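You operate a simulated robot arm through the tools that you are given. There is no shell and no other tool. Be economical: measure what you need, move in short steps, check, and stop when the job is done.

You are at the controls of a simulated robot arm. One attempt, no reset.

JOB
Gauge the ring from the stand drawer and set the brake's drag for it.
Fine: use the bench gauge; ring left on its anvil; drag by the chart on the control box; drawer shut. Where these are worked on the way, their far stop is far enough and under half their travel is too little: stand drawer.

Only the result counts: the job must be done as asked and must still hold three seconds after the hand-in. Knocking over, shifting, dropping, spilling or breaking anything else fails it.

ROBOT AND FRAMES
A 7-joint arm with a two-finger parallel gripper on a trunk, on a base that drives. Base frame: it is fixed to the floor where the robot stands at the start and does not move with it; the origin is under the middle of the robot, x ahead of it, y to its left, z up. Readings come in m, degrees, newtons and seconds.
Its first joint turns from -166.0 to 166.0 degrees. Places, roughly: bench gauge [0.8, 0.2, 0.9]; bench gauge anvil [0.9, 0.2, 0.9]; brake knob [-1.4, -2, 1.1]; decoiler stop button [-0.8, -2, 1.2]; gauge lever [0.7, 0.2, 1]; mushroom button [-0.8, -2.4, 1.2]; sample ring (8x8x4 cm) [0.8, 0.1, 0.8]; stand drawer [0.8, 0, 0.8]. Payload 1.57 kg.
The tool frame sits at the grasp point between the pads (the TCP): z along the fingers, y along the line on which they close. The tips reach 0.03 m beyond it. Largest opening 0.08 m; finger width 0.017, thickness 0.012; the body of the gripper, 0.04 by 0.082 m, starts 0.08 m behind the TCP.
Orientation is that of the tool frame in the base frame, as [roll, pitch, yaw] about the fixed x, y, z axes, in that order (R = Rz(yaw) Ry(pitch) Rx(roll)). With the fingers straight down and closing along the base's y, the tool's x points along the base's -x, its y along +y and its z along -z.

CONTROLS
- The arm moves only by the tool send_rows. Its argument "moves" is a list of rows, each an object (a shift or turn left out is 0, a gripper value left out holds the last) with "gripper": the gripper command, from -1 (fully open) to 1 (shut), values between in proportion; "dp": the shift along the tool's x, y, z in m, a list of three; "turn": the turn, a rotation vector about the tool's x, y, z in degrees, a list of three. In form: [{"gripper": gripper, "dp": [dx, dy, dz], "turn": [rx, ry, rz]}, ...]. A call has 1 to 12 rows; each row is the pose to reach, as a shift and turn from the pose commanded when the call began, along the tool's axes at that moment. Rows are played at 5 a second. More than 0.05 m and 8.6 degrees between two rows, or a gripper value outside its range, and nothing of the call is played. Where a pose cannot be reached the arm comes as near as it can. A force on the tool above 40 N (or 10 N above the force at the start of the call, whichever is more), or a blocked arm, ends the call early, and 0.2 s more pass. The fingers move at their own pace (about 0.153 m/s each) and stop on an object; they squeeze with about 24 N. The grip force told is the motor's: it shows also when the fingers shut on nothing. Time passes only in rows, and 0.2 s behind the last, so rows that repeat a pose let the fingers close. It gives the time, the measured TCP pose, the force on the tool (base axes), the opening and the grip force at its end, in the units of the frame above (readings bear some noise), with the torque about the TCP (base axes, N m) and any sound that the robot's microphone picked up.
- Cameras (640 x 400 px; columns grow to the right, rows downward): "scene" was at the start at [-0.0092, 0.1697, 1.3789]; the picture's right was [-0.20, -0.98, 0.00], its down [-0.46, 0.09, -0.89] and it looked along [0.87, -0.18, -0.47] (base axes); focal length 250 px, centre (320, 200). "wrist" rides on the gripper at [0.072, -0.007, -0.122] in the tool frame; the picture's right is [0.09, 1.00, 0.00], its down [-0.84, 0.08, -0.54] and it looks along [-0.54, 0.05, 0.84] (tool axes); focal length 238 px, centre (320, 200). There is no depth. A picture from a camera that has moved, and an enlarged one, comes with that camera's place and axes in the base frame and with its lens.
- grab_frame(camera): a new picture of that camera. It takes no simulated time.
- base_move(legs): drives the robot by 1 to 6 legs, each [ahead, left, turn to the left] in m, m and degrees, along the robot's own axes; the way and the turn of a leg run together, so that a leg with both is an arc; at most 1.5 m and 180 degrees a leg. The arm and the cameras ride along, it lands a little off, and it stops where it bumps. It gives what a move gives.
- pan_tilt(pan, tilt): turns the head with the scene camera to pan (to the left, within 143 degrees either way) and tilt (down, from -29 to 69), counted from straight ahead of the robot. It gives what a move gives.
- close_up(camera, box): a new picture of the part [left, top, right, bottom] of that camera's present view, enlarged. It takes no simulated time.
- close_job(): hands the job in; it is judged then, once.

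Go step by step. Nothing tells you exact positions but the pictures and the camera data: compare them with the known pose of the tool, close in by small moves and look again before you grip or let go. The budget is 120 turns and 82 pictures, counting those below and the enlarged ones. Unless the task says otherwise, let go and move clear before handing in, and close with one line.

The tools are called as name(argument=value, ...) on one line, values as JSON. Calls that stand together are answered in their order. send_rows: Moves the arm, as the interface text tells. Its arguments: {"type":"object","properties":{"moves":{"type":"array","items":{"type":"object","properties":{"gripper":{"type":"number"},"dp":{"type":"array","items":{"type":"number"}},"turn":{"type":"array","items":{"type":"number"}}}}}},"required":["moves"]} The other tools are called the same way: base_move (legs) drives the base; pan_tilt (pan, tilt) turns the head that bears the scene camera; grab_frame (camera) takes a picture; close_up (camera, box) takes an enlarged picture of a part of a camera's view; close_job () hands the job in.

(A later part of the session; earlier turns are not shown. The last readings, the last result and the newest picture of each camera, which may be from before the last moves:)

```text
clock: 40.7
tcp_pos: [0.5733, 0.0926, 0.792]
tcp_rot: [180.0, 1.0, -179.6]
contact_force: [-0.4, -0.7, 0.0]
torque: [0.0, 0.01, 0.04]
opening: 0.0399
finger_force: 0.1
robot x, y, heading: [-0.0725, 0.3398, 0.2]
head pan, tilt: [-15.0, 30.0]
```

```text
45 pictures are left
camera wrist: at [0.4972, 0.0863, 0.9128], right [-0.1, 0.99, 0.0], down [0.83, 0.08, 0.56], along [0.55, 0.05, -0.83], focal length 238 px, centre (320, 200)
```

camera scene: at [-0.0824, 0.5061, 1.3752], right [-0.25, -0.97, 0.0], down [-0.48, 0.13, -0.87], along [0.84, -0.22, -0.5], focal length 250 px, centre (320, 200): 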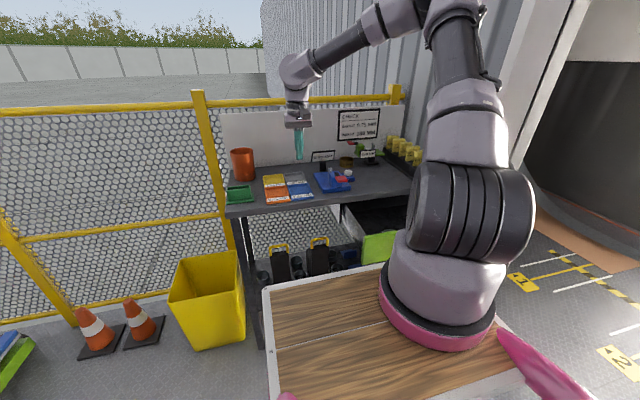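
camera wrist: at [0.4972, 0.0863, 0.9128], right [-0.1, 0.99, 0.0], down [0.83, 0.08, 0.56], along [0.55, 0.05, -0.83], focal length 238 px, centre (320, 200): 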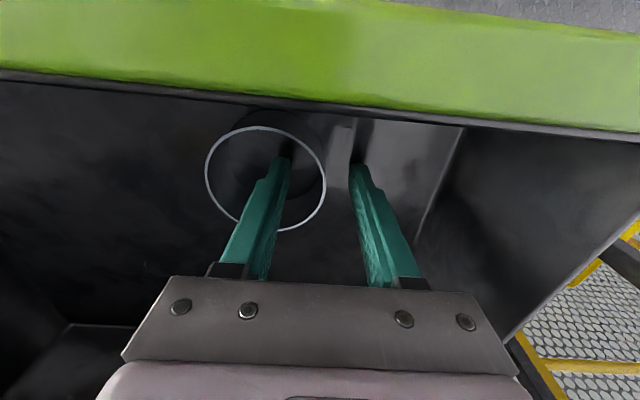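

send_rows(moves=[{"dp": [0.005, 0.002, 0]}, {"dp": [0.005, 0.002, 0]}, {"gripper": 1, "dp": [0.005, 0.002, 0]}, {"dp": [0.005, 0.002, 0]}, {"dp": [0.005, 0.002, 0]}, {"dp": [0.005, 0.002, -0.03]}, {"dp": [0.005, 0.002, -0.07]}, {"dp": [0.005, 0.002, -0.12]}, {"dp": [0.005, 0.002, -0.17]}, {"dp": [0.005, 0.002, -0.22]}, {"dp": [0.005, 0.002, -0.27]}, {"dp": [0.005, 0.002, -0.3]}])

grab_frame(camera="wrist")

```text
clock: 43.3
tcp_pos: [0.5616, 0.0978, 1.0898]
tcp_rot: [-179.9, 0.9, -179.6]
contact_force: [-0.3, -1.8, -1.7]
torque: [0.02, 0.02, 0.02]
opening: 0.0056
finger_force: 23.7
robot x, y, heading: [-0.0691, 0.3384, 0.4]
head pan, tilt: [-15.0, 30.0]
```

```text
44 pictures are left
camera wrist: at [0.4862, 0.0908, 1.2111], right [-0.1, 0.99, 0.0], down [0.83, 0.09, 0.56], along [0.55, 0.05, -0.83], focal length 238 px, centre (320, 200)
```

wrist: 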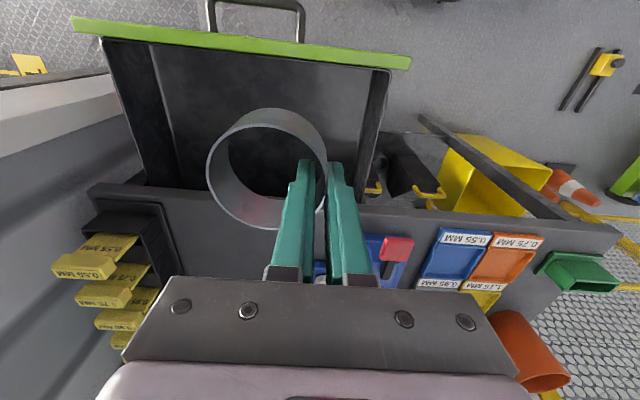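

Ring held: its centre sits about (−0.005, −0.033) from the TCP, rim at TCP height. Carrying it high to above the anvil.

send_rows(moves=[{"dp": [-0.035, 0.015, 0]}, {"dp": [-0.07, 0.035, 0]}, {"dp": [-0.105, 0.055, 0]}, {"dp": [-0.14, 0.075, 0]}, {"dp": [-0.175, 0.095, 0]}, {"dp": [-0.21, 0.115, 0]}, {"dp": [-0.245, 0.135, 0]}, {"dp": [-0.28, 0.15, 0]}, {"dp": [-0.305, 0.153, 0]}, {"dp": [-0.311, 0.153, 0]}, {"dp": [-0.311, 0.153, 0]}])

grab_frame(camera="wrist")

close_up(camera="scene", box=[290, 110, 390, 200])

```text
clock: 45.7
tcp_pos: [0.8689, 0.251, 1.0973]
tcp_rot: [-180.0, 1.0, -179.6]
contact_force: [-0.2, -0.4, -0.8]
torque: [0.0, 0.02, 0.02]
opening: 0.005
finger_force: 24.4
robot x, y, heading: [-0.0671, 0.3407, 0.5]
head pan, tilt: [-15.0, 30.0]
```

```text
43 pictures are left
camera wrist: at [0.794, 0.245, 1.2182], right [-0.1, 0.99, 0.0], down [0.83, 0.08, 0.56], along [0.55, 0.05, -0.83], focal length 238 px, centre (320, 200)
```

wrist: 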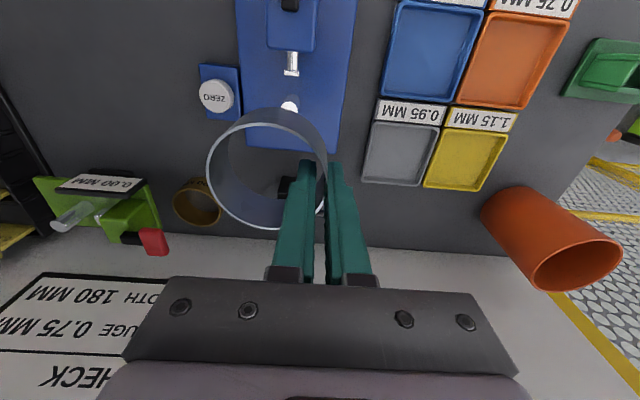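

```text
4.44 times, centred on (340, 155) of scene
camera zoom: at [-0.0824, 0.5061, 1.3753], right [-0.25, -0.97, 0.0], down [-0.48, 0.13, -0.87], along [0.84, -0.22, -0.5], focal length 1109 px, centre (231, 400)
```

zoom: 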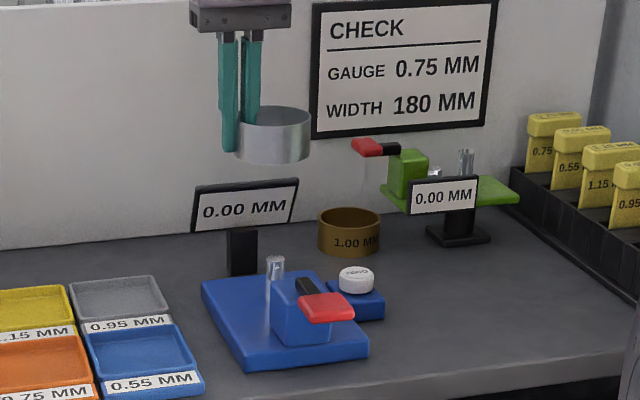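

close_up(camera="wrist", box=[190, 10, 390, 240])

```text
1.74 times, centred on (290, 125) of wrist
camera zoom: at [0.794, 0.245, 1.2182], right [-0.1, 0.99, 0.0], down [0.83, 0.08, 0.56], along [0.55, 0.05, -0.83], focal length 414 px, centre (372, 330)
```

zoom: 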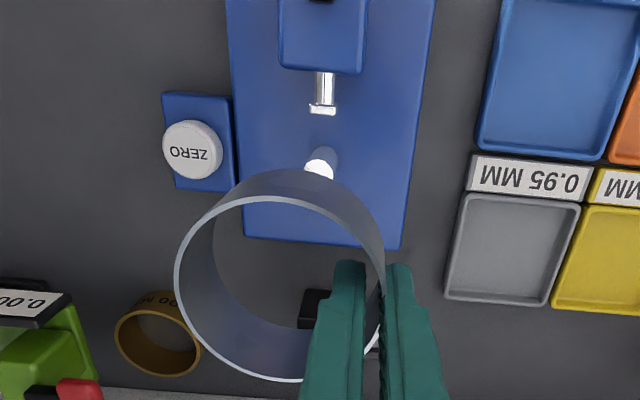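

Peg at (0.848, 0.219), plunger tip at x≈0.824; the ring's near wall is at x≈0.832, right in the gap. Descending to just above the peg, then check.

send_rows(moves=[{"dp": [0.0, 0, 0.03]}, {"dp": [0.0, 0, 0.055]}, {"dp": [0.0, 0, 0.06]}, {"dp": [0.0, 0, 0.06]}])

close_up(camera="wrist", box=[190, 10, 390, 240])

close_up(camera="scene", box=[310, 130, 370, 195])

```text
clock: 46.7
tcp_pos: [0.8713, 0.2524, 1.0364]
tcp_rot: [180.0, 1.0, -179.6]
contact_force: [0.4, 0.0, -0.2]
torque: [0.01, 0.02, 0.02]
opening: 0.005
finger_force: 23.8
robot x, y, heading: [-0.0716, 0.3401, 0.4]
head pan, tilt: [-15.0, 30.0]
```

```text
1.74 times, centred on (290, 125) of wrist
camera zoom: at [0.7972, 0.2445, 1.1568], right [-0.1, 0.99, 0.0], down [0.83, 0.08, 0.56], along [0.55, 0.05, -0.83], focal length 414 px, centre (372, 330)
```

zoom: 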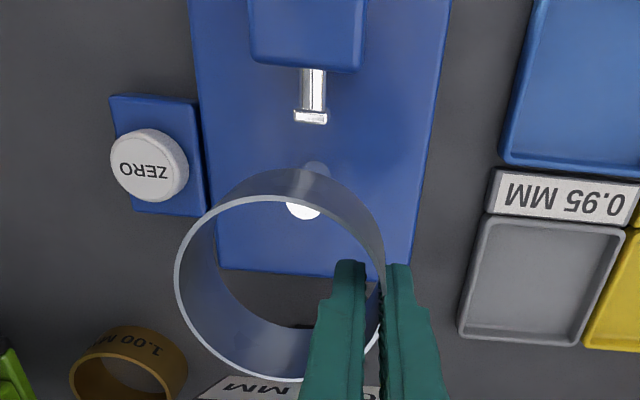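

```text
6.15 times, centred on (340, 162) of scene
camera zoom: at [-0.0824, 0.5061, 1.3753], right [-0.25, -0.97, 0.0], down [-0.48, 0.13, -0.87], along [0.84, -0.22, -0.5], focal length 1535 px, centre (197, 431)
```

zoom: 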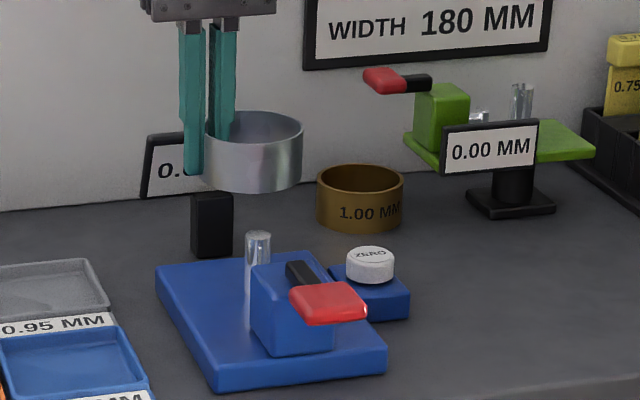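

The wall lines up between plunger and peg. Lowering the ring over the peg, slowly at the end.

send_rows(moves=[{"dp": [0.001, 0, 0.015]}, {"dp": [0.001, 0, 0.03]}, {"dp": [0.001, 0, 0.045]}, {"dp": [0.001, 0, 0.055]}, {"dp": [0.001, 0, 0.055]}])

close_up(camera="wrist", box=[190, 10, 390, 240])

close_up(camera="scene", box=[310, 130, 370, 195])

```text
clock: 47.9
tcp_pos: [0.8728, 0.252, 0.9837]
tcp_rot: [179.9, 1.1, -179.6]
contact_force: [-0.4, -0.6, -0.8]
torque: [0.0, 0.0, 0.0]
opening: 0.0047
finger_force: 23.9
robot x, y, heading: [-0.0713, 0.344, 0.3]
head pan, tilt: [-15.0, 30.0]
```

```text
1.74 times, centred on (290, 125) of wrist
camera zoom: at [0.7973, 0.2451, 1.1019], right [-0.1, 0.99, 0.0], down [0.83, 0.08, 0.56], along [0.55, 0.05, -0.83], focal length 414 px, centre (372, 330)
```

zoom: 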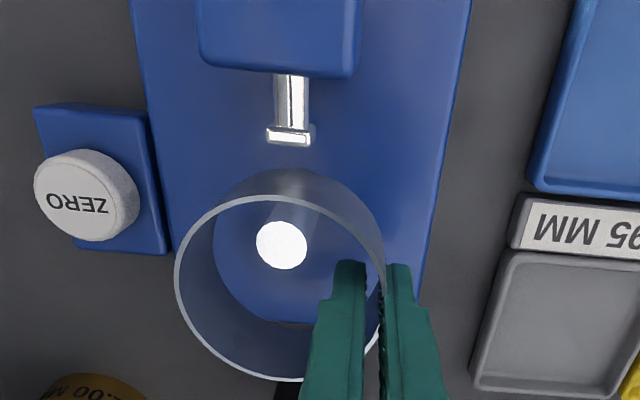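

```text
6.15 times, centred on (340, 162) of scene
camera zoom: at [-0.0824, 0.506, 1.3753], right [-0.25, -0.97, 0.0], down [-0.48, 0.13, -0.87], along [0.84, -0.22, -0.5], focal length 1535 px, centre (197, 431)
```

zoom: 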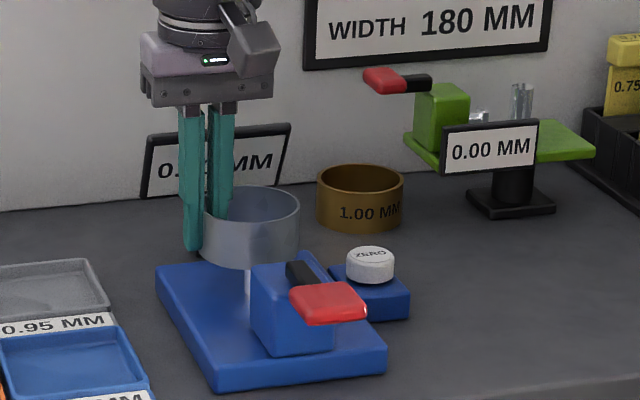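

Peg is inside the ring. Lower to contact.

send_rows(moves=[{"dp": [0, 0, 0.006]}, {"dp": [0, 0, 0.01]}, {"dp": [0, 0, 0.013]}, {"dp": [0, 0, 0.013]}])

close_up(camera="wrist", box=[190, 10, 390, 240])

close_up(camera="scene", box=[310, 130, 370, 195])

```text
clock: 48.9
tcp_pos: [0.8729, 0.2513, 0.9693]
tcp_rot: [180.0, 0.9, -179.5]
contact_force: [-0.9, 0.6, 0.2]
torque: [0.01, 0.02, 0.02]
opening: 0.0046
finger_force: 23.7
robot x, y, heading: [-0.0718, 0.3437, 0.5]
head pan, tilt: [-15.0, 30.0]
```

```text
1.74 times, centred on (290, 125) of wrist
camera zoom: at [0.7985, 0.2439, 1.089], right [-0.1, 0.99, 0.0], down [0.83, 0.08, 0.56], along [0.55, 0.05, -0.83], focal length 414 px, centre (372, 330)
```

zoom: 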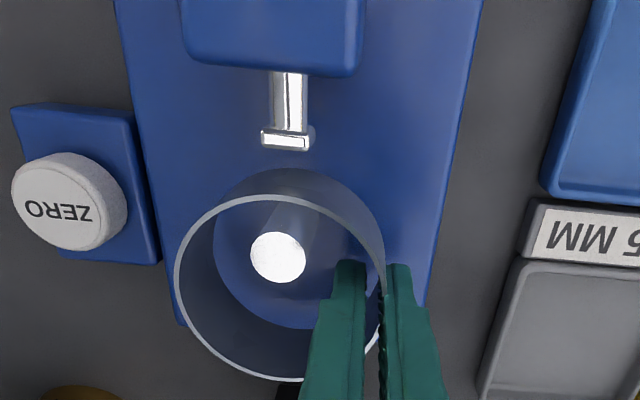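

```text
6.15 times, centred on (340, 162) of scene
camera zoom: at [-0.0824, 0.506, 1.3753], right [-0.25, -0.97, 0.0], down [-0.48, 0.13, -0.87], along [0.84, -0.22, -0.5], focal length 1535 px, centre (197, 431)
```

zoom: 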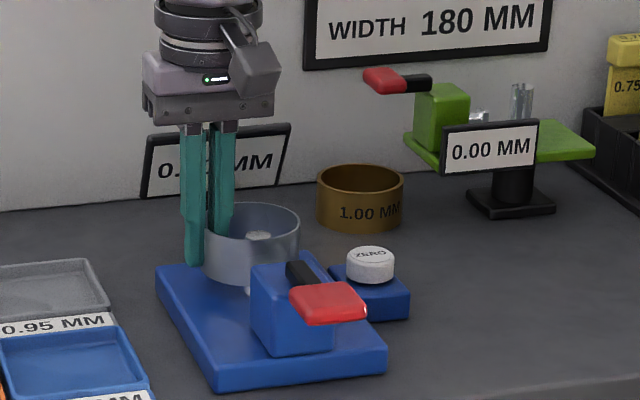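

send_rows(moves=[{"dp": [0, 0, 0.004]}, {"dp": [0, 0, 0.008]}, {"dp": [0, 0, 0.012]}, {"dp": [0, 0, 0.012]}])

close_up(camera="scene", box=[310, 130, 370, 195])

```text
clock: 49.9
tcp_pos: [0.8734, 0.2517, 0.9562]
tcp_rot: [180.0, 0.8, -179.5]
contact_force: [-0.3, 0.7, -0.5]
torque: [0.01, 0.02, -0.02]
opening: 0.0041
finger_force: 24.1
robot x, y, heading: [-0.0719, 0.3411, 0.6]
head pan, tilt: [-15.0, 30.0]
```

```text
6.15 times, centred on (340, 162) of scene
camera zoom: at [-0.0824, 0.506, 1.3753], right [-0.25, -0.97, 0.0], down [-0.48, 0.13, -0.87], along [0.84, -0.22, -0.5], focal length 1535 px, centre (197, 431)
```

zoom: 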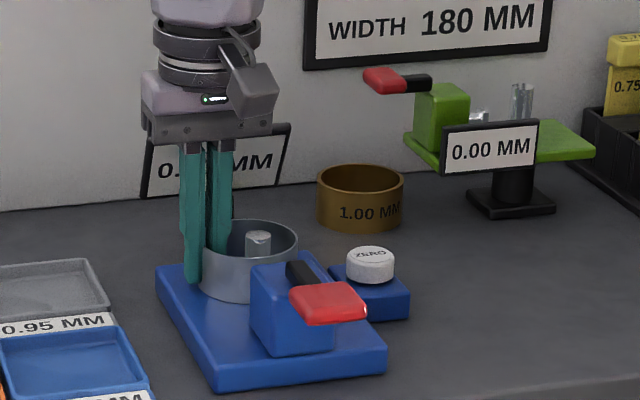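

send_rows(moves=[{"dp": [0, 0, 0.003]}, {"dp": [0, 0, 0.006]}, {"dp": [0, 0, 0.006]}])

close_up(camera="scene", box=[310, 130, 370, 195])

```text
clock: 50.7
tcp_pos: [0.8736, 0.2512, 0.9537]
tcp_rot: [-179.9, 1.0, -179.5]
contact_force: [3.6, 2.1, 20.0]
torque: [-0.02, -0.11, -0.01]
opening: 0.0034
finger_force: 24.0
robot x, y, heading: [-0.0685, 0.3402, 0.5]
head pan, tilt: [-15.0, 30.0]
```

```text
6.15 times, centred on (340, 162) of scene
camera zoom: at [-0.083, 0.5062, 1.3753], right [-0.25, -0.97, 0.0], down [-0.48, 0.13, -0.87], along [0.84, -0.22, -0.5], focal length 1535 px, centre (197, 431)
```

zoom: 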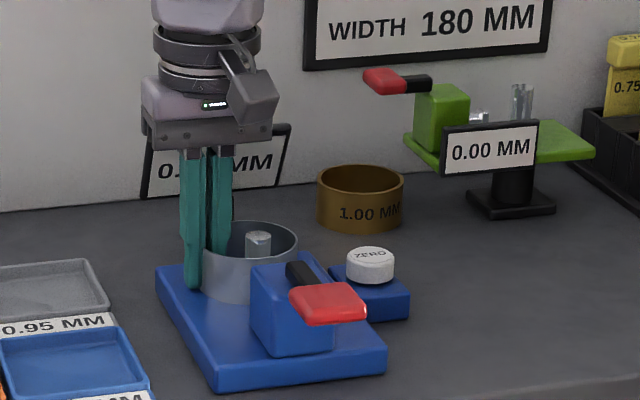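

The ring is seated on the plate. Ease off, open a little and lift straight up.

send_rows(moves=[{"dp": [0, 0, -0.003]}, {"gripper": 0.4, "dp": [0, 0, -0.003]}, {"dp": [0, 0, -0.003]}, {"dp": [0, 0, -0.03]}, {"dp": [0, 0, -0.07]}, {"dp": [0, 0, -0.11]}, {"dp": [0.03, 0, -0.15]}, {"gripper": 1, "dp": [0.07, -0.01, -0.16]}, {"dp": [0.11, -0.02, -0.16]}, {"dp": [0.15, -0.03, -0.16]}, {"dp": [0.168, -0.031, -0.16]}, {"dp": [0.168, -0.031, -0.16]}])

grab_frame(camera="wrist")

close_up(camera="scene", box=[310, 130, 370, 195])

```text
clock: 53.3
tcp_pos: [0.7018, 0.2192, 1.1086]
tcp_rot: [-180.0, 0.9, -179.6]
contact_force: [-0.2, 0.4, -0.1]
torque: [0.04, -0.02, 0.02]
opening: 0.0
finger_force: 21.7
robot x, y, heading: [-0.0735, 0.3431, 0.3]
head pan, tilt: [-15.0, 30.0]
```

```text
32 pictures are left
camera wrist: at [0.6263, 0.2122, 1.2292], right [-0.1, 0.99, 0.0], down [0.83, 0.08, 0.56], along [0.55, 0.05, -0.83], focal length 238 px, centre (320, 200)
```

wrist: 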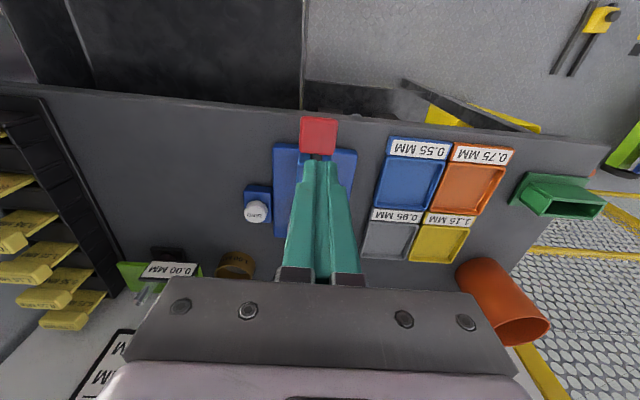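

```text
6.15 times, centred on (340, 162) of scene
camera zoom: at [-0.0823, 0.506, 1.3753], right [-0.25, -0.97, 0.0], down [-0.48, 0.13, -0.87], along [0.84, -0.22, -0.5], focal length 1535 px, centre (197, 431)
```

zoom: 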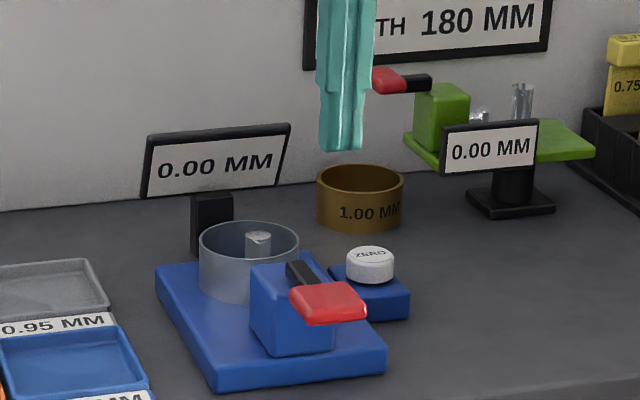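

The ring stands over the peg. Now press the lever and read the display.

send_rows(moves=[{"dp": [0, 0, 0.04]}, {"dp": [0, 0, 0.08]}, {"dp": [0, 0, 0.1]}, {"dp": [0, 0, 0.11]}, {"dp": [0, 0, 0.117]}, {"dp": [0, 0, 0.121]}, {"dp": [0, 0, 0.124]}, {"dp": [0, 0, 0.124]}])

close_up(camera="scene", box=[310, 130, 370, 195])

```text
clock: 54.7
tcp_pos: [0.7042, 0.2168, 0.9909]
tcp_rot: [-179.9, 1.1, -179.7]
contact_force: [-15.4, -2.1, 24.4]
torque: [-0.07, 0.27, -0.07]
opening: 0.0001
finger_force: 21.8
robot x, y, heading: [-0.0686, 0.3421, 0.1]
head pan, tilt: [-15.0, 30.0]
stopped in row 6: the force on the tool passed its limit at 46 N (the readings are from after the stop); the commanded pose is now the measured one
```

```text
6.15 times, centred on (340, 162) of scene
camera zoom: at [-0.084, 0.506, 1.3753], right [-0.25, -0.97, 0.0], down [-0.48, 0.13, -0.87], along [0.84, -0.22, -0.5], focal length 1535 px, centre (197, 431)
```

zoom: 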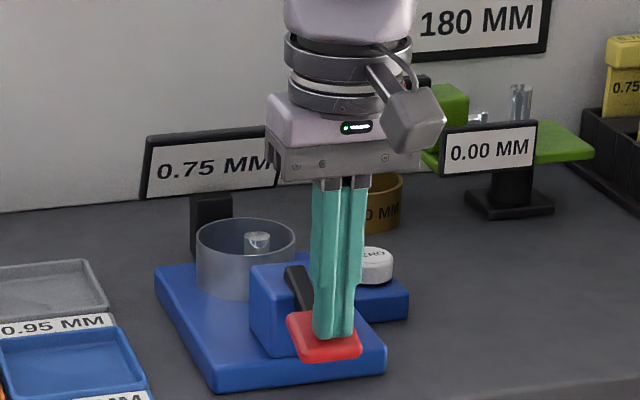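

The gauge reads 0.75 mm. Lift off the lever and move the base back to shut the drawer.

send_rows(moves=[{"dp": [0, 0, -0.04]}, {"dp": [0, 0, -0.08]}, {"dp": [0, 0, -0.13]}, {"dp": [0.04, 0, -0.16]}, {"dp": [0.08, 0, -0.18]}, {"dp": [0.1, 0, -0.18]}])

base_move(legs=[[-0.21, -0.34, 0]])

grab_frame(camera="scene")

```text
clock: 56.1
tcp_pos: [0.6023, 0.2185, 1.1646]
tcp_rot: [-179.9, 1.1, -179.5]
contact_force: [1.0, 0.8, -0.3]
torque: [0.02, 0.03, 0.0]
opening: 0.0001
finger_force: 21.6
robot x, y, heading: [-0.07, 0.3424, 0.7]
head pan, tilt: [-15.0, 30.0]
```

```text
clock: 58.5
tcp_pos: [0.3912, -0.1249, 1.1646]
tcp_rot: [-179.9, 1.2, 179.9]
contact_force: [0.4, -1.0, -0.8]
torque: [0.05, -0.03, 0.03]
opening: 0.0
finger_force: 21.6
robot x, y, heading: [-0.2794, 0.0036, -0.1]
head pan, tilt: [-15.0, 30.0]
```

```text
29 pictures are left
camera scene: at [-0.2907, 0.1689, 1.3753], right [-0.26, -0.97, 0.0], down [-0.48, 0.13, -0.87], along [0.84, -0.23, -0.5], focal length 250 px, centre (320, 200)
```

scene: 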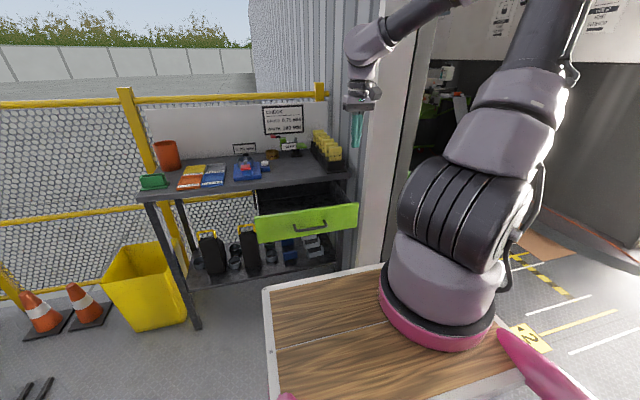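

send_rows(moves=[{"dp": [0, 0.02, 0], "turn": [0, 0, 8.2]}, {"dp": [0, 0.04, 0], "turn": [0, 0, 16.4]}, {"dp": [0, 0.06, 0], "turn": [0, 0, 24.6]}, {"dp": [0, 0.08, 0], "turn": [0, 0, 32.8]}, {"dp": [0.0, 0.1, 0], "turn": [0, 0, 41]}, {"dp": [0.01, 0.12, 0], "turn": [0, 0, 49.2]}, {"dp": [0.02, 0.129, 0], "turn": [0, 0, 57.4]}, {"dp": [0.03, 0.129, 0], "turn": [0, 0, 65.6]}, {"dp": [0.03, 0.129, 0], "turn": [0, 0, 73.8]}, {"dp": [0.03, 0.129, 0], "turn": [0, 0, 82]}, {"gripper": 0.25, "dp": [0.03, 0.129, 0], "turn": [0, 0, 90]}, {"dp": [0.03, 0.129, 0], "turn": [0, 0, 90]}])

send_rows(moves=[{"dp": [0, 0, 0.03], "turn": [-7.5, 0, 0]}, {"dp": [0, 0, 0.06], "turn": [-15, 0, 0]}, {"dp": [0, 0, 0.1], "turn": [-22.5, 0, 0]}, {"dp": [0, 0, 0.14], "turn": [-30, 0, 0]}, {"dp": [0, 0, 0.18], "turn": [-37.5, 0, 0]}, {"dp": [0, 0, 0.21], "turn": [-45, 0, 0]}, {"dp": [0, 0, 0.23], "turn": [-45, 0, 0]}, {"dp": [0, 0, 0.23], "turn": [-45, 0, 0]}])

grab_frame(camera="wrist")

```text
clock: 61.1
tcp_pos: [0.362, 0.0034, 1.1635]
tcp_rot: [178.9, 0.1, 89.9]
contact_force: [0.2, 0.9, -0.4]
torque: [0.0, 0.0, 0.03]
opening: 0.0301
finger_force: 0.1
robot x, y, heading: [-0.2789, 0.0069, -0.0]
head pan, tilt: [-15.0, 30.0]
```

```text
clock: 62.9
tcp_pos: [0.3844, 0.006, 0.9279]
tcp_rot: [133.7, 0.1, 90.0]
contact_force: [-0.2, -0.9, -0.5]
torque: [0.0, 0.03, 0.02]
opening: 0.0298
finger_force: 0.0
out of reach, approached as far as the arm can: row 5, 6, 7, 8
robot x, y, heading: [-0.2796, 0.0034, -0.2]
head pan, tilt: [-15.0, 30.0]
```

```text
28 pictures are left
camera wrist: at [0.29, 0.0792, 1.0065], right [0.69, 0.09, 0.72], down [-0.34, -0.84, 0.43], along [0.64, -0.54, -0.55], focal length 238 px, centre (320, 200)
```

wrist: 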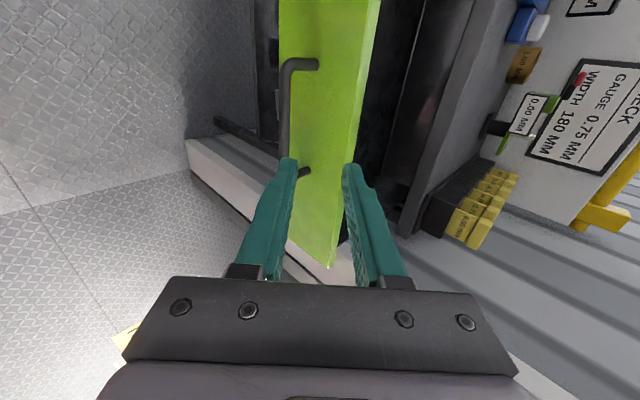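

send_rows(moves=[{"dp": [0, -0.012, 0.025]}, {"dp": [0, -0.026, 0.05]}, {"dp": [0, -0.0385, 0.074]}, {"dp": [0, -0.0385, 0.085]}, {"dp": [0, -0.0385, 0.085]}])

grab_frame(camera="wrist")

```text
clock: 64.1
tcp_pos: [0.4157, 0.0083, 0.8419]
tcp_rot: [133.8, 0.0, 89.9]
contact_force: [0.1, 0.1, -0.4]
torque: [-0.02, 0.01, 0.02]
opening: 0.0299
finger_force: 0.0
robot x, y, heading: [-0.2818, 0.0023, 0.1]
head pan, tilt: [-15.0, 30.0]
```

```text
27 pictures are left
camera wrist: at [0.3226, 0.081, 0.9208], right [0.69, 0.09, 0.72], down [-0.34, -0.84, 0.43], along [0.64, -0.54, -0.55], focal length 238 px, centre (320, 200)
```

wrist: 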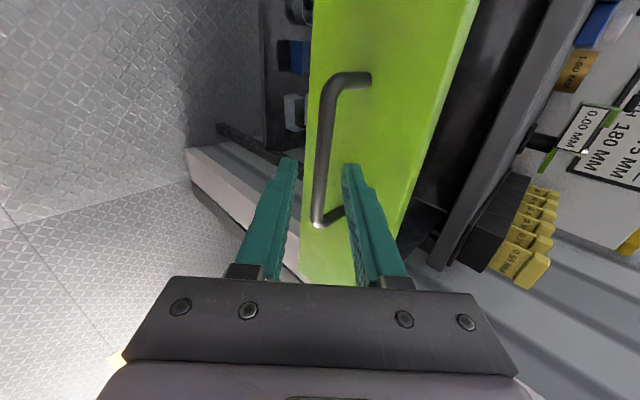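

The bar is lined up again between the fingers. Advance and grip.

send_rows(moves=[{"dp": [0, 0, 0.02]}, {"dp": [0, 0, 0.038]}, {"dp": [0, 0, 0.038]}, {"gripper": 1, "dp": [0, 0, 0.038]}, {"dp": [0, 0, 0.038]}, {"dp": [0, 0, 0.038]}])

```text
clock: 65.5
tcp_pos: [0.4467, 0.0082, 0.8165]
tcp_rot: [134.0, 0.2, 90.0]
contact_force: [0.2, -1.0, -6.8]
torque: [-0.11, 0.05, -0.02]
opening: 0.0116
finger_force: 29.4
robot x, y, heading: [-0.2811, 0.007, -0.5]
head pan, tilt: [-15.0, 30.0]
```

send_rows(moves=[{"dp": [0, 0.017, 0.018]}, {"dp": [0, 0.038, 0.0395]}, {"dp": [0, 0.059, 0.061]}, {"dp": [0, 0.08, 0.0825]}, {"dp": [0, 0.1, 0.1035]}, {"dp": [0, 0.118, 0.122]}, {"dp": [0, 0.135, 0.14]}, {"dp": [0, 0.149, 0.154]}, {"dp": [0, 0.16, 0.1655]}, {"dp": [0, 0.167, 0.173]}, {"dp": [0, 0.171, 0.177]}, {"dp": [0, 0.171, 0.177]}])

```text
clock: 68.1
tcp_pos: [0.6875, 0.0103, 0.8142]
tcp_rot: [134.2, -0.1, 90.1]
contact_force: [-31.1, -6.7, -2.3]
torque: [0.07, 0.21, 0.21]
opening: 0.0116
finger_force: 29.0
robot x, y, heading: [-0.2806, 0.005, -0.0]
head pan, tilt: [-15.0, 30.0]
```

The drawer is back at its shut stop. Release and withdraw.

send_rows(moves=[{"gripper": 0.25}, {"gripper": 0.25, "dp": [0, 0, -0.002]}, {"dp": [0, 0, -0.03]}, {"dp": [0, 0, -0.06]}, {"dp": [0, 0, -0.1]}, {"dp": [0, 0, -0.14]}, {"dp": [0, 0, -0.18]}, {"dp": [0, 0.02, -0.22]}, {"dp": [0, 0.05, -0.25]}, {"dp": [0, 0.08, -0.28]}, {"dp": [0, 0.1, -0.31]}])

grab_frame(camera="scene")

```text
clock: 70.5
tcp_pos: [0.5368, 0.0073, 1.1015]
tcp_rot: [134.0, 0.1, 90.1]
contact_force: [-0.5, 0.3, -0.7]
torque: [0.04, -0.01, -0.01]
opening: 0.03
finger_force: 0.0
robot x, y, heading: [-0.2793, 0.0049, -0.1]
head pan, tilt: [-15.0, 30.0]
```

```text
26 pictures are left
camera scene: at [-0.2901, 0.1689, 1.3753], right [-0.26, -0.97, 0.0], down [-0.48, 0.13, -0.87], along [0.84, -0.23, -0.5], focal length 250 px, centre (320, 200)
```

scene: 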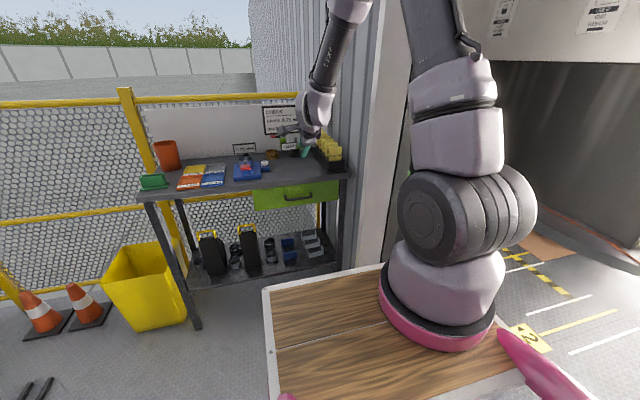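

Drawer shut, ring on the anvil. Now look toward the control box (behind right).

pan_tilt(pan=-115, tilt=10)

grab_frame(camera="scene")

```text
clock: 72.3
tcp_pos: [0.5362, 0.0082, 1.101]
tcp_rot: [133.8, 0.2, 90.0]
contact_force: [-0.3, -0.2, -0.3]
torque: [-0.02, -0.02, -0.01]
opening: 0.03
finger_force: 0.1
robot x, y, heading: [-0.2814, 0.0066, -0.2]
head pan, tilt: [-115.0, 10.0]
```

```text
25 pictures are left
camera scene: at [-0.4174, 0.1084, 1.4076], right [-0.91, 0.42, 0.0], down [0.07, 0.16, -0.98], along [-0.42, -0.89, -0.17], focal length 250 px, centre (320, 200)
```

scene: 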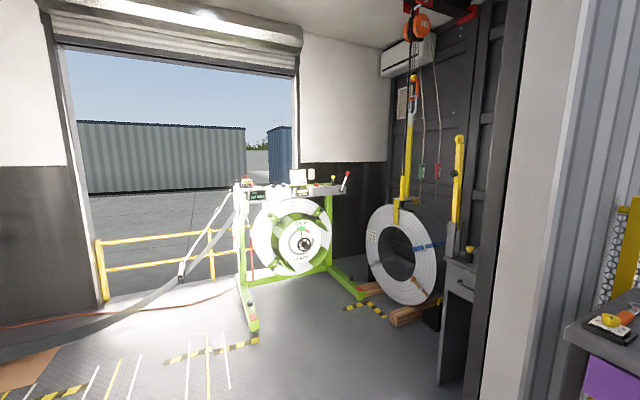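

close_up(camera="scene", box=[225, 160, 365, 260])

close_up(camera="scene", box=[280, 160, 360, 210])

```text
4.00 times, centred on (295, 210) of scene
camera zoom: at [-0.4174, 0.1084, 1.4076], right [-0.91, 0.42, 0.0], down [0.07, 0.16, -0.98], along [-0.42, -0.89, -0.17], focal length 998 px, centre (420, 160)
```

zoom: 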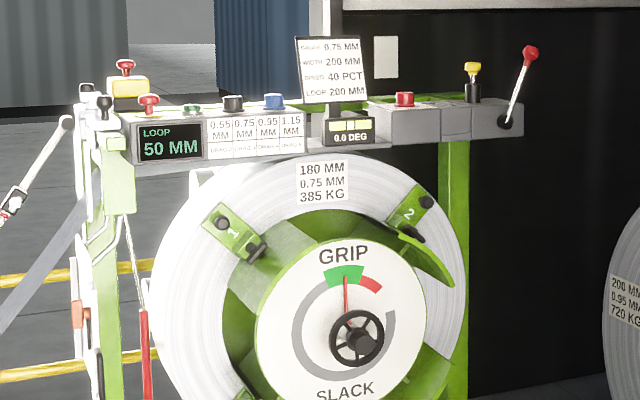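

```text
8.00 times, centred on (320, 185) of scene
camera zoom: at [-0.4174, 0.1084, 1.4076], right [-0.91, 0.42, 0.0], down [0.07, 0.16, -0.98], along [-0.42, -0.89, -0.17], focal length 1996 px, centre (320, 320)
```

zoom: 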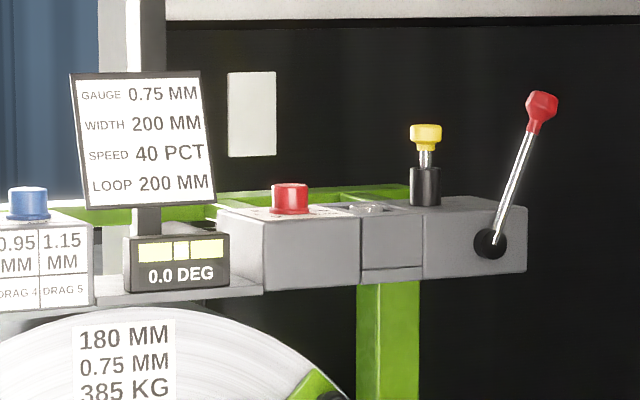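

The chart (0.55/0.75/0.95/1.15 → DRAG n) and controls are on the decoiler stand. I'll restore the tool to straight down, tucked in, then drive over.

send_rows(moves=[{"dp": [0, 0, -0.02], "turn": [7.7, 0, 0]}, {"dp": [0, -0.02, -0.05], "turn": [15.4, 0, 0]}, {"dp": [0, -0.05, -0.08], "turn": [23.1, 0, 0]}, {"dp": [0, -0.08, -0.11], "turn": [30.8, 0, 0]}, {"dp": [0, -0.11, -0.13], "turn": [38.5, 0, 0]}, {"dp": [0, -0.12, -0.13], "turn": [46, 0, 0]}, {"dp": [0, -0.12, -0.13], "turn": [46, 0, 0]}])

base_move(legs=[[0, 0, -90]])

pan_tilt(pan=-35, tilt=20)

grab_frame(camera="scene")

```text
clock: 73.9
tcp_pos: [0.3603, 0.01, 1.1051]
tcp_rot: [179.8, 0.1, 90.1]
contact_force: [0.2, -0.1, -0.2]
torque: [0.03, 0.0, -0.02]
opening: 0.03
finger_force: 0.0
robot x, y, heading: [-0.281, 0.0059, 0.1]
head pan, tilt: [-115.0, 10.0]
```

```text
clock: 78.1
tcp_pos: [-0.2712, -0.6353, 1.1048]
tcp_rot: [179.7, 0.1, 0.3]
contact_force: [-0.3, -0.8, 0.5]
torque: [-0.06, 0.01, 0.02]
opening: 0.0298
finger_force: 0.1
robot x, y, heading: [-0.2796, 0.0025, -89.7]
head pan, tilt: [-115.0, 10.0]
```

```text
clock: 79.6
tcp_pos: [-0.2695, -0.6357, 1.1047]
tcp_rot: [179.7, 0.1, 0.3]
contact_force: [0.5, 1.0, -0.8]
torque: [0.01, 0.0, 0.0]
opening: 0.03
finger_force: 0.1
robot x, y, heading: [-0.2816, 0.0074, -89.8]
head pan, tilt: [-35.0, 20.0]
```

```text
22 pictures are left
camera scene: at [-0.142, 0.0268, 1.3913], right [-0.82, 0.57, 0.0], down [0.2, 0.28, -0.94], along [-0.54, -0.77, -0.34], focal length 250 px, centre (320, 200)
```

scene: 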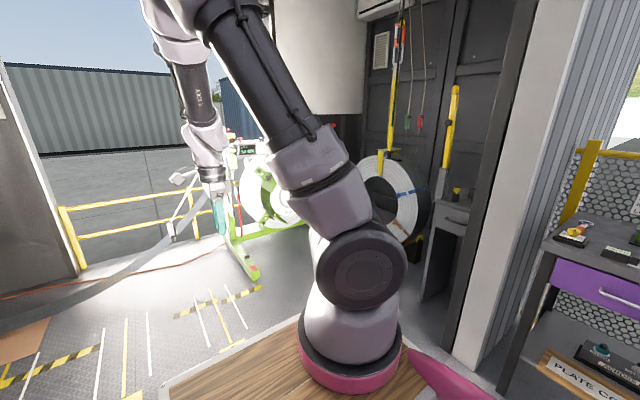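

The doorway lies ahead; I'll drive in, then diagonally right toward the stand, with the arm raised a bit.

send_rows(moves=[{"dp": [0, 0, -0.05]}, {"dp": [0, 0, -0.1]}, {"dp": [0, 0, -0.13]}])

base_move(legs=[[0.8, 0, 0], [0.25, -0.9, 0]])

pan_tilt(pan=-5, tilt=15)

grab_frame(camera="scene")

grab_frame(camera="wrist")

```text
clock: 80.4
tcp_pos: [-0.27, -0.6343, 1.2376]
tcp_rot: [179.9, 0.1, 0.3]
contact_force: [1.2, 0.5, 0.1]
torque: [0.0, 0.02, 0.0]
opening: 0.0301
finger_force: 0.0
robot x, y, heading: [-0.2788, 0.0056, -89.7]
head pan, tilt: [-35.0, 20.0]
```

```text
clock: 89.1
tcp_pos: [-1.1506, -1.6854, 1.2372]
tcp_rot: [179.8, 0.1, 0.5]
contact_force: [-0.5, 0.1, -0.2]
torque: [-0.01, 0.03, -0.01]
opening: 0.0302
finger_force: 0.0
robot x, y, heading: [-1.1578, -1.0482, -89.7]
head pan, tilt: [-35.0, 20.0]
```

```text
clock: 90.1
tcp_pos: [-1.15, -1.6857, 1.2365]
tcp_rot: [179.9, 0.2, 0.7]
contact_force: [-0.5, -1.3, -0.5]
torque: [-0.02, 0.0, 0.02]
opening: 0.0302
finger_force: 0.0
robot x, y, heading: [-1.1601, -1.0502, -89.6]
head pan, tilt: [-5.0, 15.0]
```

```text
21 pictures are left
camera scene: at [-0.9785, -1.0402, 1.3995], right [-1.0, 0.08, 0.0], down [0.02, 0.26, -0.97], along [-0.08, -0.96, -0.26], focal length 250 px, centre (320, 200)
```

scene: 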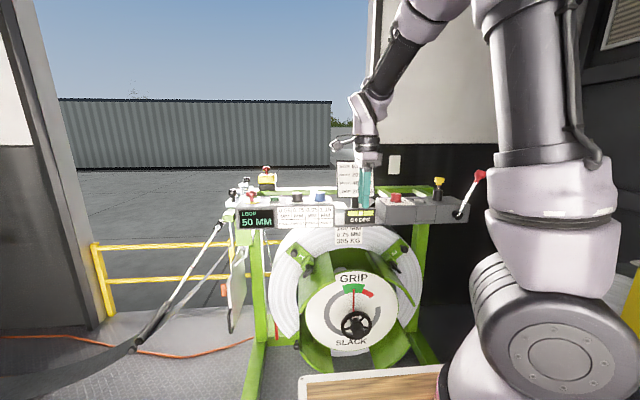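

```text
20 pictures are left
camera wrist: at [-1.079, -1.6775, 1.3582], right [0.1, -0.99, 0.0], down [-0.84, -0.09, 0.54], along [-0.54, -0.06, -0.84], focal length 238 px, centre (320, 200)
```

wrist: 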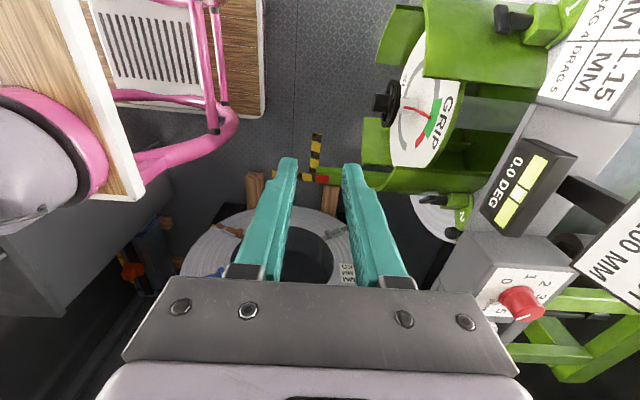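

close_up(camera="scene", box=[230, 180, 350, 240])

close_up(camera="wrist", box=[420, 230, 600, 350])

```text
5.33 times, centred on (290, 210) of scene
camera zoom: at [-0.9785, -1.0402, 1.3995], right [-1.0, 0.08, 0.0], down [0.02, 0.26, -0.97], along [-0.08, -0.96, -0.26], focal length 1331 px, centre (480, 147)
```

zoom: 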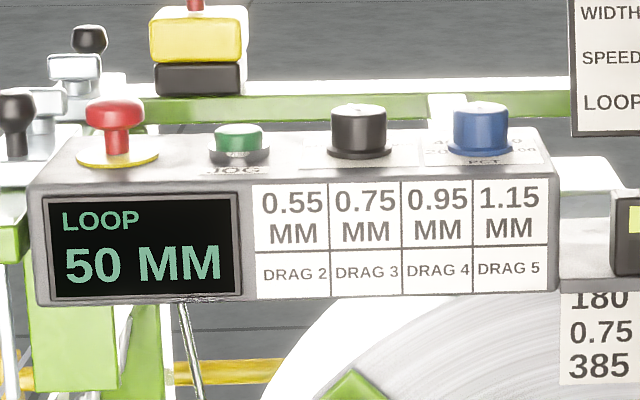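

```text
3.33 times, centred on (510, 290) of wrist
camera zoom: at [-1.079, -1.6775, 1.3582], right [0.1, -0.99, 0.0], down [-0.84, -0.09, 0.54], along [-0.54, -0.06, -0.84], focal length 794 px, centre (-313, -100)
```

zoom: 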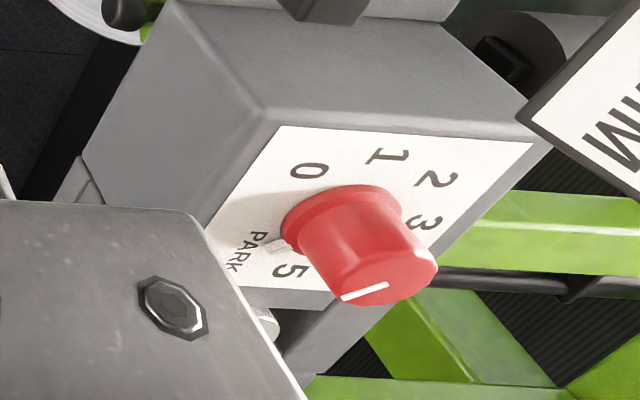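

The chart says 0.75 mm → DRAG 3. The red brake knob (0–5 with PARK, now at PARK) is at about (−1.39, −2.03, 1.13). Move the base a bit closer and the tool over it.

base_move(legs=[[0.15, -0.15, 0]])

send_rows(moves=[{"dp": [-0.02, -0.04, -0.03]}, {"dp": [-0.04, -0.08, -0.05]}, {"dp": [-0.06, -0.12, -0.05]}, {"dp": [-0.07, -0.16, -0.05]}, {"dp": [-0.08, -0.19, -0.05]}, {"dp": [-0.08, -0.19, -0.05]}])

grab_frame(camera="wrist")

```text
clock: 91.7
tcp_pos: [-1.2985, -1.8389, 1.2366]
tcp_rot: [179.8, 0.0, 0.8]
contact_force: [0.1, -0.6, 0.4]
torque: [-0.01, 0.03, 0.02]
opening: 0.0301
finger_force: 0.1
robot x, y, heading: [-1.3082, -1.2006, -89.5]
head pan, tilt: [-5.0, 15.0]
```

```text
refused: row 1 steps farther than a row can; nothing moved
```

```text
17 pictures are left
camera wrist: at [-1.2275, -1.8295, 1.3581], right [0.11, -0.99, 0.0], down [-0.83, -0.09, 0.54], along [-0.54, -0.06, -0.84], focal length 238 px, centre (320, 200)
```

wrist: 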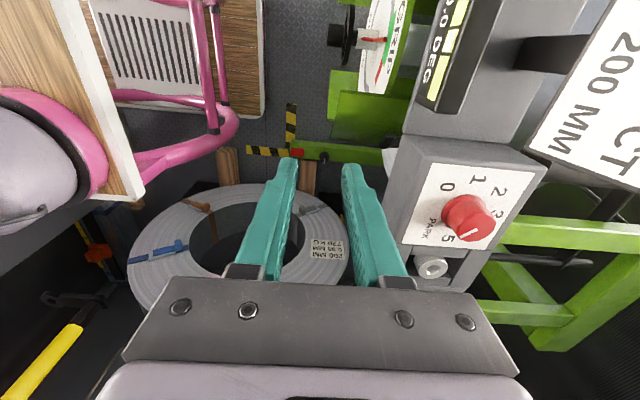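

send_rows(moves=[{"dp": [0, 0, -0.01], "turn": [0, 0, -8.2]}, {"dp": [-0.01, 0.01, -0.02], "turn": [0, 0, -16.4]}, {"dp": [-0.02, 0.02, -0.03], "turn": [0, 0, -24.6]}, {"dp": [-0.03, 0.03, -0.03], "turn": [0, 0, -32.8]}, {"dp": [-0.04, 0.04, -0.03], "turn": [0, 0, -41]}, {"dp": [-0.05, 0.05, -0.03], "turn": [0, 0, -49.2]}, {"dp": [-0.06, 0.06, -0.03], "turn": [0, 0, -57.4]}, {"dp": [-0.07, 0.07, -0.03], "turn": [0, 0, -65.6]}, {"dp": [-0.08, 0.08, -0.03], "turn": [0, 0, -73.8]}, {"dp": [-0.086, 0.091, -0.03], "turn": [0, 0, -82]}, {"dp": [-0.086, 0.091, -0.03], "turn": [0, 0, -90.4]}, {"gripper": -0.5, "dp": [-0.086, 0.091, -0.03], "turn": [0, 0, -90.4]}])

close_up(camera="wrist", box=[220, 110, 420, 270])

```text
clock: 94.3
tcp_pos: [-1.3821, -1.9286, 1.2672]
tcp_rot: [-179.9, 0.3, 91.3]
contact_force: [-0.6, 0.5, 0.2]
torque: [0.03, 0.0, 0.0]
opening: 0.0599
finger_force: 0.1
robot x, y, heading: [-1.3134, -1.1996, -89.3]
head pan, tilt: [-5.0, 15.0]
```

```text
2.50 times, centred on (320, 190) of wrist
camera zoom: at [-1.3915, -1.8563, 1.3883], right [0.99, 0.12, 0.0], down [0.1, -0.83, 0.54], along [0.06, -0.54, -0.84], focal length 596 px, centre (320, 225)
```

zoom: 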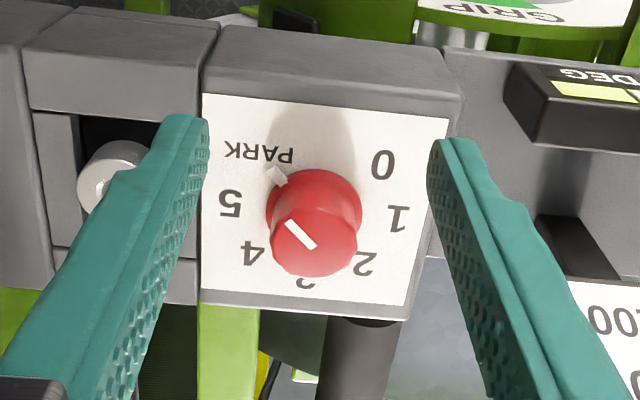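

The dial runs 0-1-2-3-4-5-PARK in 45° steps clockwise, so from PARK to 3 is 135° counter-clockwise. Moving over the knob, then checking alignment.

send_rows(moves=[{"gripper": -1, "dp": [-0.04, 0.002, 0]}, {"dp": [-0.08, 0.0035, 0.01]}, {"dp": [-0.09, 0.0035, 0.03]}, {"dp": [-0.09, 0.0035, 0.045]}, {"dp": [-0.09, 0.0035, 0.045]}])

grab_frame(camera="wrist")

close_up(camera="scene", box=[330, 120, 450, 210])

```text
clock: 95.5
tcp_pos: [-1.3775, -2.0167, 1.2225]
tcp_rot: [-179.9, 0.1, 91.2]
contact_force: [0.1, 0.1, 0.3]
torque: [-0.02, 0.02, 0.0]
opening: 0.0797
finger_force: 0.0
robot x, y, heading: [-1.3118, -1.1985, -89.3]
head pan, tilt: [-5.0, 15.0]
```

```text
15 pictures are left
camera wrist: at [-1.3868, -1.9448, 1.3444], right [0.99, 0.11, 0.0], down [0.1, -0.83, 0.54], along [0.06, -0.54, -0.84], focal length 238 px, centre (320, 200)
```

wrist: 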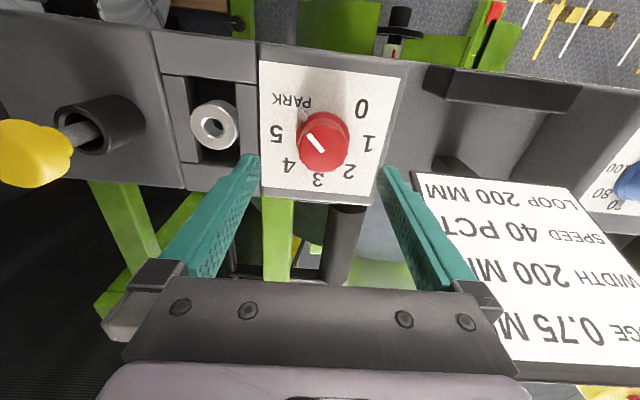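

```text
4.44 times, centred on (390, 165) of scene
camera zoom: at [-1.1289, -1.1918, 1.3995], right [-1.0, 0.07, 0.0], down [0.02, 0.26, -0.97], along [-0.07, -0.96, -0.26], focal length 1109 px, centre (9, 356)
```

zoom: 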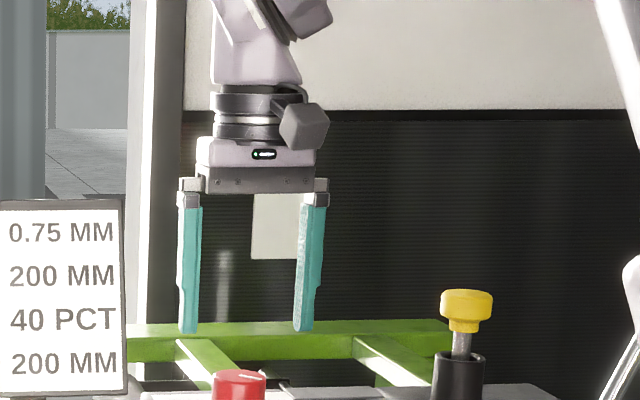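

Alignment is good (knob ≈ (−1.376, −2.018), dial plane z≈1.124). Lower over the knob and close.

send_rows(moves=[{"dp": [-0.001, 0.0015, 0.02]}, {"dp": [-0.001, 0.0015, 0.04]}, {"dp": [-0.001, 0.0015, 0.056]}, {"dp": [-0.001, 0.0015, 0.056]}])

grab_frame(camera="wrist")

```text
clock: 96.5
tcp_pos: [-1.3764, -2.0194, 1.1663]
tcp_rot: [-179.9, 0.1, 91.2]
contact_force: [0.7, -0.3, 0.3]
torque: [0.01, -0.01, 0.01]
opening: 0.0798
finger_force: 0.1
robot x, y, heading: [-1.3098, -1.2006, -89.0]
head pan, tilt: [-5.0, 15.0]
```

```text
13 pictures are left
camera wrist: at [-1.3854, -1.9473, 1.2878], right [0.99, 0.11, 0.0], down [0.1, -0.83, 0.54], along [0.06, -0.54, -0.84], focal length 238 px, centre (320, 200)
```

wrist: 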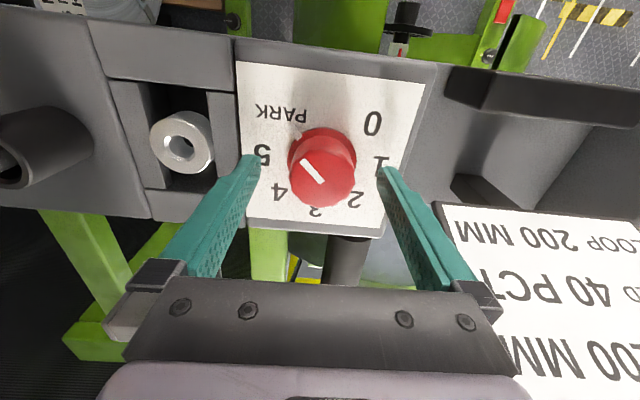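

send_rows(moves=[{"dp": [0, 0, 0.003]}, {"gripper": 1, "dp": [0, 0, 0.003]}, {"dp": [0, 0, 0.003]}, {"dp": [0, 0, 0.003]}])

```text
clock: 97.5
tcp_pos: [-1.3765, -2.019, 1.1637]
tcp_rot: [180.0, 0.1, 91.2]
contact_force: [5.8, 0.0, -1.5]
torque: [-0.31, -0.91, 0.0]
opening: 0.0416
finger_force: 45.5
robot x, y, heading: [-1.3125, -1.1991, -89.3]
head pan, tilt: [-5.0, 15.0]
```

Gripped the knob (Ø 0.042). Now a small counter-clockwise turn as a test, continuing toward 4.

send_rows(moves=[{"turn": [0, 0, -7.5]}, {"turn": [0, 0, -15]}, {"turn": [0, 0, -22.5]}, {"turn": [0, 0, -30]}, {"turn": [0, 0, -37.5]}, {"turn": [0, 0, -45]}, {"turn": [0, 0, -45]}])

grab_frame(camera="wrist")

```text
clock: 99.1
tcp_pos: [-1.3744, -2.019, 1.1643]
tcp_rot: [-179.8, 0.1, 136.4]
contact_force: [19.4, 13.8, 10.5]
torque: [0.81, -1.38, -0.06]
opening: 0.0415
finger_force: 45.0
robot x, y, heading: [-1.3125, -1.1997, -89.2]
head pan, tilt: [-5.0, 15.0]
```

```text
12 pictures are left
camera wrist: at [-1.4318, -1.9741, 1.2853], right [0.62, 0.78, 0.0], down [0.66, -0.52, 0.54], along [0.42, -0.34, -0.84], focal length 238 px, centre (320, 200)
```

wrist: 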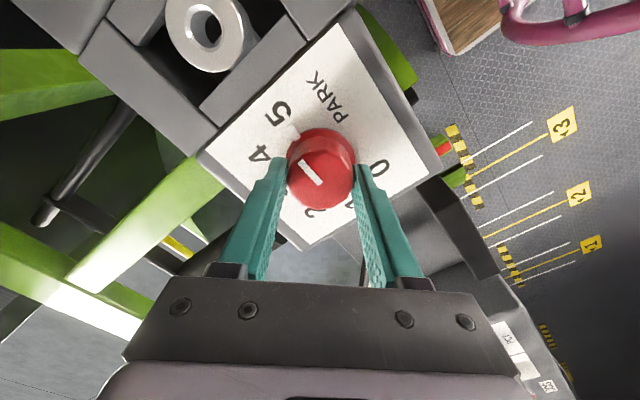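

It follows: pointer now at 5. Relieve the side load slightly and go on to 3.

send_rows(moves=[{"dp": [0, 0.0025, 0]}, {"dp": [0, 0.0025, 0], "turn": [0, 0, -7.5]}, {"dp": [0, 0.0025, 0], "turn": [0, 0, -15]}, {"dp": [0, 0.0025, 0], "turn": [0, 0, -22.5]}, {"dp": [0, 0.0025, 0], "turn": [0, 0, -30]}, {"dp": [0, 0.0025, 0], "turn": [0, 0, -37.5]}, {"dp": [0, 0.0025, 0], "turn": [0, 0, -45]}, {"dp": [0, 0.0025, 0], "turn": [0, 0, -45]}])

```text
clock: 100.9
tcp_pos: [-1.3741, -2.0188, 1.1642]
tcp_rot: [-179.6, -0.2, -178.6]
contact_force: [15.4, 0.9, 17.2]
torque: [0.81, -0.88, 0.02]
opening: 0.0415
finger_force: 45.2
robot x, y, heading: [-1.3107, -1.1997, -89.6]
head pan, tilt: [-5.0, 15.0]
```

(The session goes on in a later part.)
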